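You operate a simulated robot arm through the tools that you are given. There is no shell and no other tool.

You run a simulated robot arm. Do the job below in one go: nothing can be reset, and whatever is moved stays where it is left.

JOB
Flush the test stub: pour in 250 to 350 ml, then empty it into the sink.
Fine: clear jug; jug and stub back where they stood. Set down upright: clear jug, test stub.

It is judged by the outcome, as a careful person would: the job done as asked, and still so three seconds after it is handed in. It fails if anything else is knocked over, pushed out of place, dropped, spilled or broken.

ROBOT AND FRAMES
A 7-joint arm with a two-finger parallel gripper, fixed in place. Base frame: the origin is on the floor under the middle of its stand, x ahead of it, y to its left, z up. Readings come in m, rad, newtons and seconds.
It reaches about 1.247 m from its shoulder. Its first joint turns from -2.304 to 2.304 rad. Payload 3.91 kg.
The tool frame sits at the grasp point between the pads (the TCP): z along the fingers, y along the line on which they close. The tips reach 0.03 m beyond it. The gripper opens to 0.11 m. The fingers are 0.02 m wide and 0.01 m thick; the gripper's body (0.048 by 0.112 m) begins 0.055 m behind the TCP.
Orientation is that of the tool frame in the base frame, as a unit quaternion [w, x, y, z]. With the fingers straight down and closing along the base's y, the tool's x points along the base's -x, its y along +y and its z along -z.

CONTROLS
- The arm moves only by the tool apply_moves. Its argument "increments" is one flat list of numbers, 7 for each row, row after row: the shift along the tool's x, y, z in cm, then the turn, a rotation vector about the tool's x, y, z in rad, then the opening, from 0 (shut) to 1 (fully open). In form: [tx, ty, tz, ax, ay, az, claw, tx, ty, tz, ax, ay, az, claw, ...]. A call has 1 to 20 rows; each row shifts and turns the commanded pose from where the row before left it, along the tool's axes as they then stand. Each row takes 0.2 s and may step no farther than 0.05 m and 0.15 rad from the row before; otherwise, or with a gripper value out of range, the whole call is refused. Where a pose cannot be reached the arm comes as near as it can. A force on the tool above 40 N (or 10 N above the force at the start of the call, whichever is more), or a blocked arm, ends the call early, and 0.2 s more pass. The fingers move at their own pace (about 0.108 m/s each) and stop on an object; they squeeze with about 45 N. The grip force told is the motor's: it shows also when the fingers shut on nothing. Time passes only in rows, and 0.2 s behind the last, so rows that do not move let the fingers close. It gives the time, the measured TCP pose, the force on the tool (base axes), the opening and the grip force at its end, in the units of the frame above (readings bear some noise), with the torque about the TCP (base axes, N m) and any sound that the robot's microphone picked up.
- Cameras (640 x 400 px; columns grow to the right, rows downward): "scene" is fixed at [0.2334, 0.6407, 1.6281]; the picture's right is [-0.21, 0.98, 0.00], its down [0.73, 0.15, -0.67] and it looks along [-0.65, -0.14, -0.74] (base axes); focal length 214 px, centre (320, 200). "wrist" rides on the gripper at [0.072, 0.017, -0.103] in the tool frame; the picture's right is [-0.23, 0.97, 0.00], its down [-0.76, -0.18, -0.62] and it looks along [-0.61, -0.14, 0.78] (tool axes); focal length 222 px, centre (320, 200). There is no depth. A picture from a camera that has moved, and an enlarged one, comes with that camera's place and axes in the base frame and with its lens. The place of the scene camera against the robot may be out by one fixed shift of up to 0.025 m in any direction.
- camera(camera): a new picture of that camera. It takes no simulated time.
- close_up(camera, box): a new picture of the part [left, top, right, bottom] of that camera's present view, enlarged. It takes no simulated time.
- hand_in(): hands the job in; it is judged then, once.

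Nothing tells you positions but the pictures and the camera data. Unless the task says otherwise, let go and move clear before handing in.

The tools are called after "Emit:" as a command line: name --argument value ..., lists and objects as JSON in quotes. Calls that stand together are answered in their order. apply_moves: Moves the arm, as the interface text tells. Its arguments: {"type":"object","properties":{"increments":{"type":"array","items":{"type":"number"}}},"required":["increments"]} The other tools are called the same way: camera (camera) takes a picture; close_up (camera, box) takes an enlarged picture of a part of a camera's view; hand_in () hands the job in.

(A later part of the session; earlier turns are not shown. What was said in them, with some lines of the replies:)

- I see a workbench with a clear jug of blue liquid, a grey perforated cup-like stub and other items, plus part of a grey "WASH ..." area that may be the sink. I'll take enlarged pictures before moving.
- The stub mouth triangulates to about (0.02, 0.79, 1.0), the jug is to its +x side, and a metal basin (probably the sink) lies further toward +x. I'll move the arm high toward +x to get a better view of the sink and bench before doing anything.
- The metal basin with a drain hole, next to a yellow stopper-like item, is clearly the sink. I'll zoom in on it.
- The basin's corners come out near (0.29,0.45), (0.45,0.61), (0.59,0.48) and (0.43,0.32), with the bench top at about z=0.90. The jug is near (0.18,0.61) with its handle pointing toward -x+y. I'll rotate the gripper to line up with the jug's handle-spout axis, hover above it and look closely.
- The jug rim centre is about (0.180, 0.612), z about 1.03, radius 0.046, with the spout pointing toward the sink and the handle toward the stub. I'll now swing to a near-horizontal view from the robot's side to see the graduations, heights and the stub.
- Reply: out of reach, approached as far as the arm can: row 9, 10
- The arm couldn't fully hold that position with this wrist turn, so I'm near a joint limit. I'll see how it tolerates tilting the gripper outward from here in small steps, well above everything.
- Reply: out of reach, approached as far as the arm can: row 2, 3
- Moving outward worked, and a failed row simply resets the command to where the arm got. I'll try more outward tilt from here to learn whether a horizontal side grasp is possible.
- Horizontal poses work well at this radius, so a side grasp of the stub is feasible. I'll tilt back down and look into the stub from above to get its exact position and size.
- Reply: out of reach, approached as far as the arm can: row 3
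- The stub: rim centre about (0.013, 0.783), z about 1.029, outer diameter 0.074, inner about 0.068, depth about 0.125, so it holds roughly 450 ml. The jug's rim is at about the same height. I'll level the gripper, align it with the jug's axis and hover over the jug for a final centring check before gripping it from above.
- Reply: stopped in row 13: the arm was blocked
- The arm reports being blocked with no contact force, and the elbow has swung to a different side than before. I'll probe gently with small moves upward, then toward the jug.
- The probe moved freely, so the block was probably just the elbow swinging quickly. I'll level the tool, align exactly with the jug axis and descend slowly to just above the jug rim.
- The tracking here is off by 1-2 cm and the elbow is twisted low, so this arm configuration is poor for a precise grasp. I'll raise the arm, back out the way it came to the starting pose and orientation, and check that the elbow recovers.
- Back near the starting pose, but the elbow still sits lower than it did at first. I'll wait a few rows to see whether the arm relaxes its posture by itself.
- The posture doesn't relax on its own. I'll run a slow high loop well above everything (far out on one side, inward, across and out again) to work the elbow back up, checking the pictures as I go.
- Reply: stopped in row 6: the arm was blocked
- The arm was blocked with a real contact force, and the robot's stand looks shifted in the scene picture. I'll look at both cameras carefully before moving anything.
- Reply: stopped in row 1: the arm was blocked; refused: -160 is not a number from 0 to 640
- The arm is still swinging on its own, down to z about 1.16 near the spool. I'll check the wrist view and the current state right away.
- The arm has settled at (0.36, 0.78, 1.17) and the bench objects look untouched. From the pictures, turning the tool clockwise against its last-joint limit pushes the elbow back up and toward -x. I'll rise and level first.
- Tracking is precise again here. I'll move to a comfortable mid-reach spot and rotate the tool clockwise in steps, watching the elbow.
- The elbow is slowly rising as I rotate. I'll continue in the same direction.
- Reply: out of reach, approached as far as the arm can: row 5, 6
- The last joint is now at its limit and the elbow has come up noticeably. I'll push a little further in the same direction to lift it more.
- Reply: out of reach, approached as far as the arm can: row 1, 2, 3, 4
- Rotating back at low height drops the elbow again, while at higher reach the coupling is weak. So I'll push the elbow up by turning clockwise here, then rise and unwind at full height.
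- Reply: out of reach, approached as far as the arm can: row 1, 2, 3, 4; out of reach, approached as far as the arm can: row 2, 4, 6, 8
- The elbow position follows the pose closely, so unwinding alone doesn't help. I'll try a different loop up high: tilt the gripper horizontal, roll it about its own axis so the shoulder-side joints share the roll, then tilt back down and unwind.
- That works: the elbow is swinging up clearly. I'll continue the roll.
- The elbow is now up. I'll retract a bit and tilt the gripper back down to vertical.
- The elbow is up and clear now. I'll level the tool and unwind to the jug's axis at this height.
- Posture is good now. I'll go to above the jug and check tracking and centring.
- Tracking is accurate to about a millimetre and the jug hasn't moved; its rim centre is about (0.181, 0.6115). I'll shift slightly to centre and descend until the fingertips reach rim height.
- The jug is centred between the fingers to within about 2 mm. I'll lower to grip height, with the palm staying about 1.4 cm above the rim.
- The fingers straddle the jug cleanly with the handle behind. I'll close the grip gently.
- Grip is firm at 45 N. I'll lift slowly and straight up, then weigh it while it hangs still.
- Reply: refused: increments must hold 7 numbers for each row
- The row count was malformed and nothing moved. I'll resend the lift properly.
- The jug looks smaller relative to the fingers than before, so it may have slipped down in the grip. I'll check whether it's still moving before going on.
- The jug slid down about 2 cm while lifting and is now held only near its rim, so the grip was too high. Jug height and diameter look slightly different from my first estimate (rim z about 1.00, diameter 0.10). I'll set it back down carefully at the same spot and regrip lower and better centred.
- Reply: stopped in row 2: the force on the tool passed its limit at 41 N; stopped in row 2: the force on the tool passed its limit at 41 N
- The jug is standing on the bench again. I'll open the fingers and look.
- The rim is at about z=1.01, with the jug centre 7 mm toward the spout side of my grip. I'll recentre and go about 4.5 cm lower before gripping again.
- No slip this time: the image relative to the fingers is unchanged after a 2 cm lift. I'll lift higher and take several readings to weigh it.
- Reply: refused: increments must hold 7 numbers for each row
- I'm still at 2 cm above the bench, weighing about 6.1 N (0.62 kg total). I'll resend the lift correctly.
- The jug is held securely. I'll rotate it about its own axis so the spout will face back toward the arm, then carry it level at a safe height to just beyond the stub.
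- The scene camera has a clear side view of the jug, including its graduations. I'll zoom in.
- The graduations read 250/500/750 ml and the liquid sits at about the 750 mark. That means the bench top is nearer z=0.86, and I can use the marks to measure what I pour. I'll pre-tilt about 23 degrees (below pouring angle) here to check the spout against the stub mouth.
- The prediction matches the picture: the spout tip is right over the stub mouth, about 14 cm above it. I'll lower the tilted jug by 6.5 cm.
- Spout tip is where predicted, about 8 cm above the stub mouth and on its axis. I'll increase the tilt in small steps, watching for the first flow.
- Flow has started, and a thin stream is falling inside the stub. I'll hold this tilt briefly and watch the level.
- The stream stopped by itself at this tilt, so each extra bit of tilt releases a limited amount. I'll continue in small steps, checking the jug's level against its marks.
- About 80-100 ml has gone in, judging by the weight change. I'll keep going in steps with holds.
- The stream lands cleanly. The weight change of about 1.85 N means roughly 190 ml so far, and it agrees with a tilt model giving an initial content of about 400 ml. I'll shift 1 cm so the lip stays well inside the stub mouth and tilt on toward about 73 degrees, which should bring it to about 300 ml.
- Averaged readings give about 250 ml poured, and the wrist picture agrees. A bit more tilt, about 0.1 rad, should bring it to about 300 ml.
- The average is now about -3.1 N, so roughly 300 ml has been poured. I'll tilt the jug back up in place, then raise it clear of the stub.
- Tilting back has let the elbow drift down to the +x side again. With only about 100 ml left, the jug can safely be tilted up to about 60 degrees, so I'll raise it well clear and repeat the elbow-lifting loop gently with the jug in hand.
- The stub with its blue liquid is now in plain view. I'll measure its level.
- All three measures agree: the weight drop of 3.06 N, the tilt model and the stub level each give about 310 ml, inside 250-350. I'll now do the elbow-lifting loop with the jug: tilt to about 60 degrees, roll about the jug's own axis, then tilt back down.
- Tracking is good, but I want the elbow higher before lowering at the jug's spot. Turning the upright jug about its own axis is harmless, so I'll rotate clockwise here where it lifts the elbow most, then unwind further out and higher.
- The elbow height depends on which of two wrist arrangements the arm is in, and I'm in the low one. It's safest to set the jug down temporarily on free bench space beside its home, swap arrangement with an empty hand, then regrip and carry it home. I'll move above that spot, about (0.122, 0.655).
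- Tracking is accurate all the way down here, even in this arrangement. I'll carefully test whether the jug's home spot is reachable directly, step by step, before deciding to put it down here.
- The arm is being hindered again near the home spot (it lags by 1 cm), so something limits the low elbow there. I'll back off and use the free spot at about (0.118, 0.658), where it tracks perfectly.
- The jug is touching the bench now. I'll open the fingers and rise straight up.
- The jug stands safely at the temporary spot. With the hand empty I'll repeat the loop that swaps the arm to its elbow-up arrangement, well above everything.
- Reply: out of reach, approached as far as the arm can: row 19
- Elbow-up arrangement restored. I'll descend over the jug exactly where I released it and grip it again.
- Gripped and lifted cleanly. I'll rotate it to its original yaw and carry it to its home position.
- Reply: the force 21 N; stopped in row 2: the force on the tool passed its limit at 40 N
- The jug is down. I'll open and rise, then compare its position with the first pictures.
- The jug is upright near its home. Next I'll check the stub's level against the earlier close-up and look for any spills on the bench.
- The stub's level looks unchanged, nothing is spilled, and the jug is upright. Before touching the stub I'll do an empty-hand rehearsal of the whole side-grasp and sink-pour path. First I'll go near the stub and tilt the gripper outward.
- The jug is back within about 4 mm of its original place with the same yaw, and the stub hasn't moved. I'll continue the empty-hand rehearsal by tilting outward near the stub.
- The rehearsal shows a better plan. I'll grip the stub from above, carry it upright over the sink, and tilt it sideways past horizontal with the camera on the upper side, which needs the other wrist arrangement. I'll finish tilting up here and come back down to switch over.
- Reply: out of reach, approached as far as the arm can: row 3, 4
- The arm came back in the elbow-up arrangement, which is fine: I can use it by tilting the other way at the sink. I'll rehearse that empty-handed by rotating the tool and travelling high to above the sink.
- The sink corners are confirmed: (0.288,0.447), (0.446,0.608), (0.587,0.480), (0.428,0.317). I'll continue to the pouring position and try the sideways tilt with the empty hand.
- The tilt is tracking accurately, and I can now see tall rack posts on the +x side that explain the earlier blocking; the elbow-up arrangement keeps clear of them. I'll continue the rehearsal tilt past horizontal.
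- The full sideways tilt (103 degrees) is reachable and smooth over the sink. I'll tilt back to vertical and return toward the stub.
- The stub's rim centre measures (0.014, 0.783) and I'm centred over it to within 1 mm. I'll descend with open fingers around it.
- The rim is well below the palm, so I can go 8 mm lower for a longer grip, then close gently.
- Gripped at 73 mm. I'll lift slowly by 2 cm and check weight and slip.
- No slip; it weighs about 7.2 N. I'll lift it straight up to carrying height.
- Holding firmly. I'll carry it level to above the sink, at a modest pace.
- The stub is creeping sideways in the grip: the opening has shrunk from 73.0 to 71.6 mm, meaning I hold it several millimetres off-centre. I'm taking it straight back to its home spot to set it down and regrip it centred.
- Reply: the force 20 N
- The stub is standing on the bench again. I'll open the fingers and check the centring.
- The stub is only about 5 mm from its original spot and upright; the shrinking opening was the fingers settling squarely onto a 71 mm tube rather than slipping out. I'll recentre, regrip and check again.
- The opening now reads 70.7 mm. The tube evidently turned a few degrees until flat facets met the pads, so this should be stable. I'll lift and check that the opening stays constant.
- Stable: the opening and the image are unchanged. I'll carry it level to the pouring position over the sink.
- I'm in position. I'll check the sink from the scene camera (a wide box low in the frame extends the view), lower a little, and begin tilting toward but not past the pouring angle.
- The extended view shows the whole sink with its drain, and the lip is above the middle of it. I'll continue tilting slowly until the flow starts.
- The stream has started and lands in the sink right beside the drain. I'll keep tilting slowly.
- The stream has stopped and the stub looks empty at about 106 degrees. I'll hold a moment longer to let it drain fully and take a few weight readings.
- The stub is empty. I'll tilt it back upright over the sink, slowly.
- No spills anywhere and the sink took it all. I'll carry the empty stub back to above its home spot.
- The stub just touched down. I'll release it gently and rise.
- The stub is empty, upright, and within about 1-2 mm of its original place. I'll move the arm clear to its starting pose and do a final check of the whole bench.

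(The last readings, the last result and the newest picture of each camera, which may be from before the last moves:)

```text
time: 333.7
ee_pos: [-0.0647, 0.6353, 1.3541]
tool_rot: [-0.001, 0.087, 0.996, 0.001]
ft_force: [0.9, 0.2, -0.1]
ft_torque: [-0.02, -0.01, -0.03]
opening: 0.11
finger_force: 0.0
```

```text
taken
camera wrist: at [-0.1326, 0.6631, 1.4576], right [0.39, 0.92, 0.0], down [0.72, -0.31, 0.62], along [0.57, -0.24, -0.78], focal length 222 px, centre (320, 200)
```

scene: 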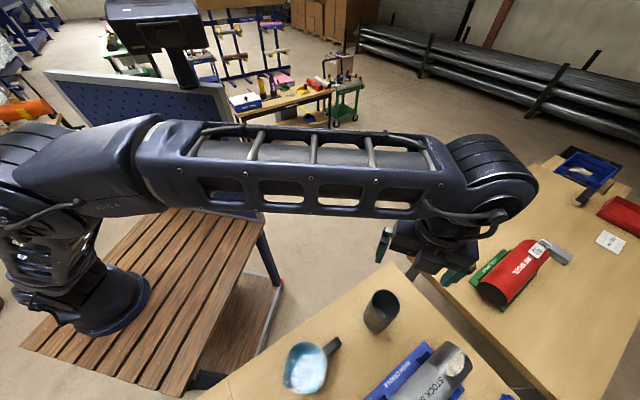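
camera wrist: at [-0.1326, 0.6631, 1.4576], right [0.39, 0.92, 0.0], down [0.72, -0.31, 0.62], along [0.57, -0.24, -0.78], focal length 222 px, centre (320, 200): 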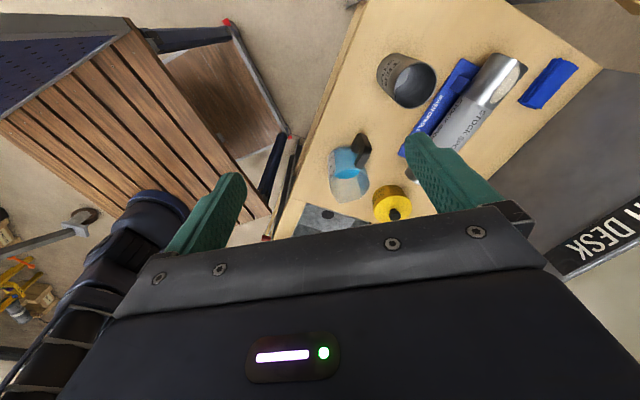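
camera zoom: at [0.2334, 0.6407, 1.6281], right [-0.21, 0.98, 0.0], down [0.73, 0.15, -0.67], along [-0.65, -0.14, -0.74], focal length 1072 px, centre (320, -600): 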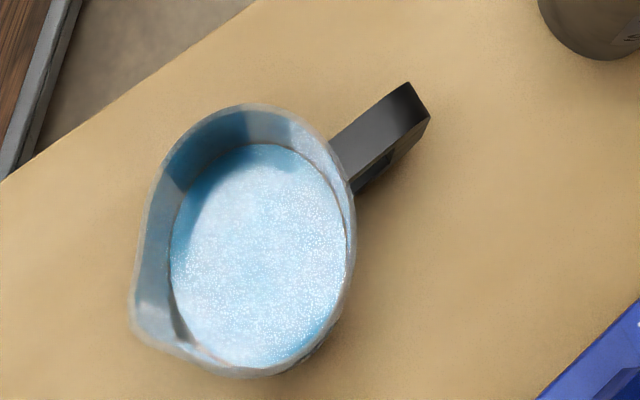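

Everything is in place. The jug is upright within about 4 mm of where it stood, the stub is empty and upright at its spot, there are no spills, nothing else has moved, and the arm is clear. I'm handing in.

Emit:
hand_in

```text
The job is handed in.
```

I poured roughly 310–340 ml from the jug into the test stub, emptied the stub into the sink, and put both back upright. I've handed the job in.

- **Amount poured:** this is the least certain part. Two independent weighings, of the jug and of the stub before and after, came out at about 330 and 340 ml. The level in the stub suggested about 310 ml. All are inside 250–350 ml, but each figure could be off by 15–25 ml, so the weighings leave little room under 350.
- **Emptying:** the stub was tilted to about 106° over the sink until the stream stopped. The stream landed beside the drain, and the stub's bare bottom was visible afterwards.
- **Jug:** it stands about 4 mm from its original spot, with the handle pointing the same way.
- **Stub:** it stands within a millimetre or two of its original spot, but turned about 10–15°, because it rotated slightly in the grip.
- **Rest of the bench:** I saw no spills, and nothing else looked moved in the final pictures. The arm is clear, near its starting position.

Three things went differently from a clean run:
- **Arm swing:** early on, before anything was picked up, the arm was blocked and swung uncontrolled over the bench. Tall rack posts on the +x side were the likely cause. The objects on the bench stayed where they were.
- **Jug handling:** I regripped the jug once after it slipped about 2 cm in the first grip. I also set it down briefly at a free spot beside its home.
- **Stub handling:** I put the stub back down once to regrip it before emptying it.
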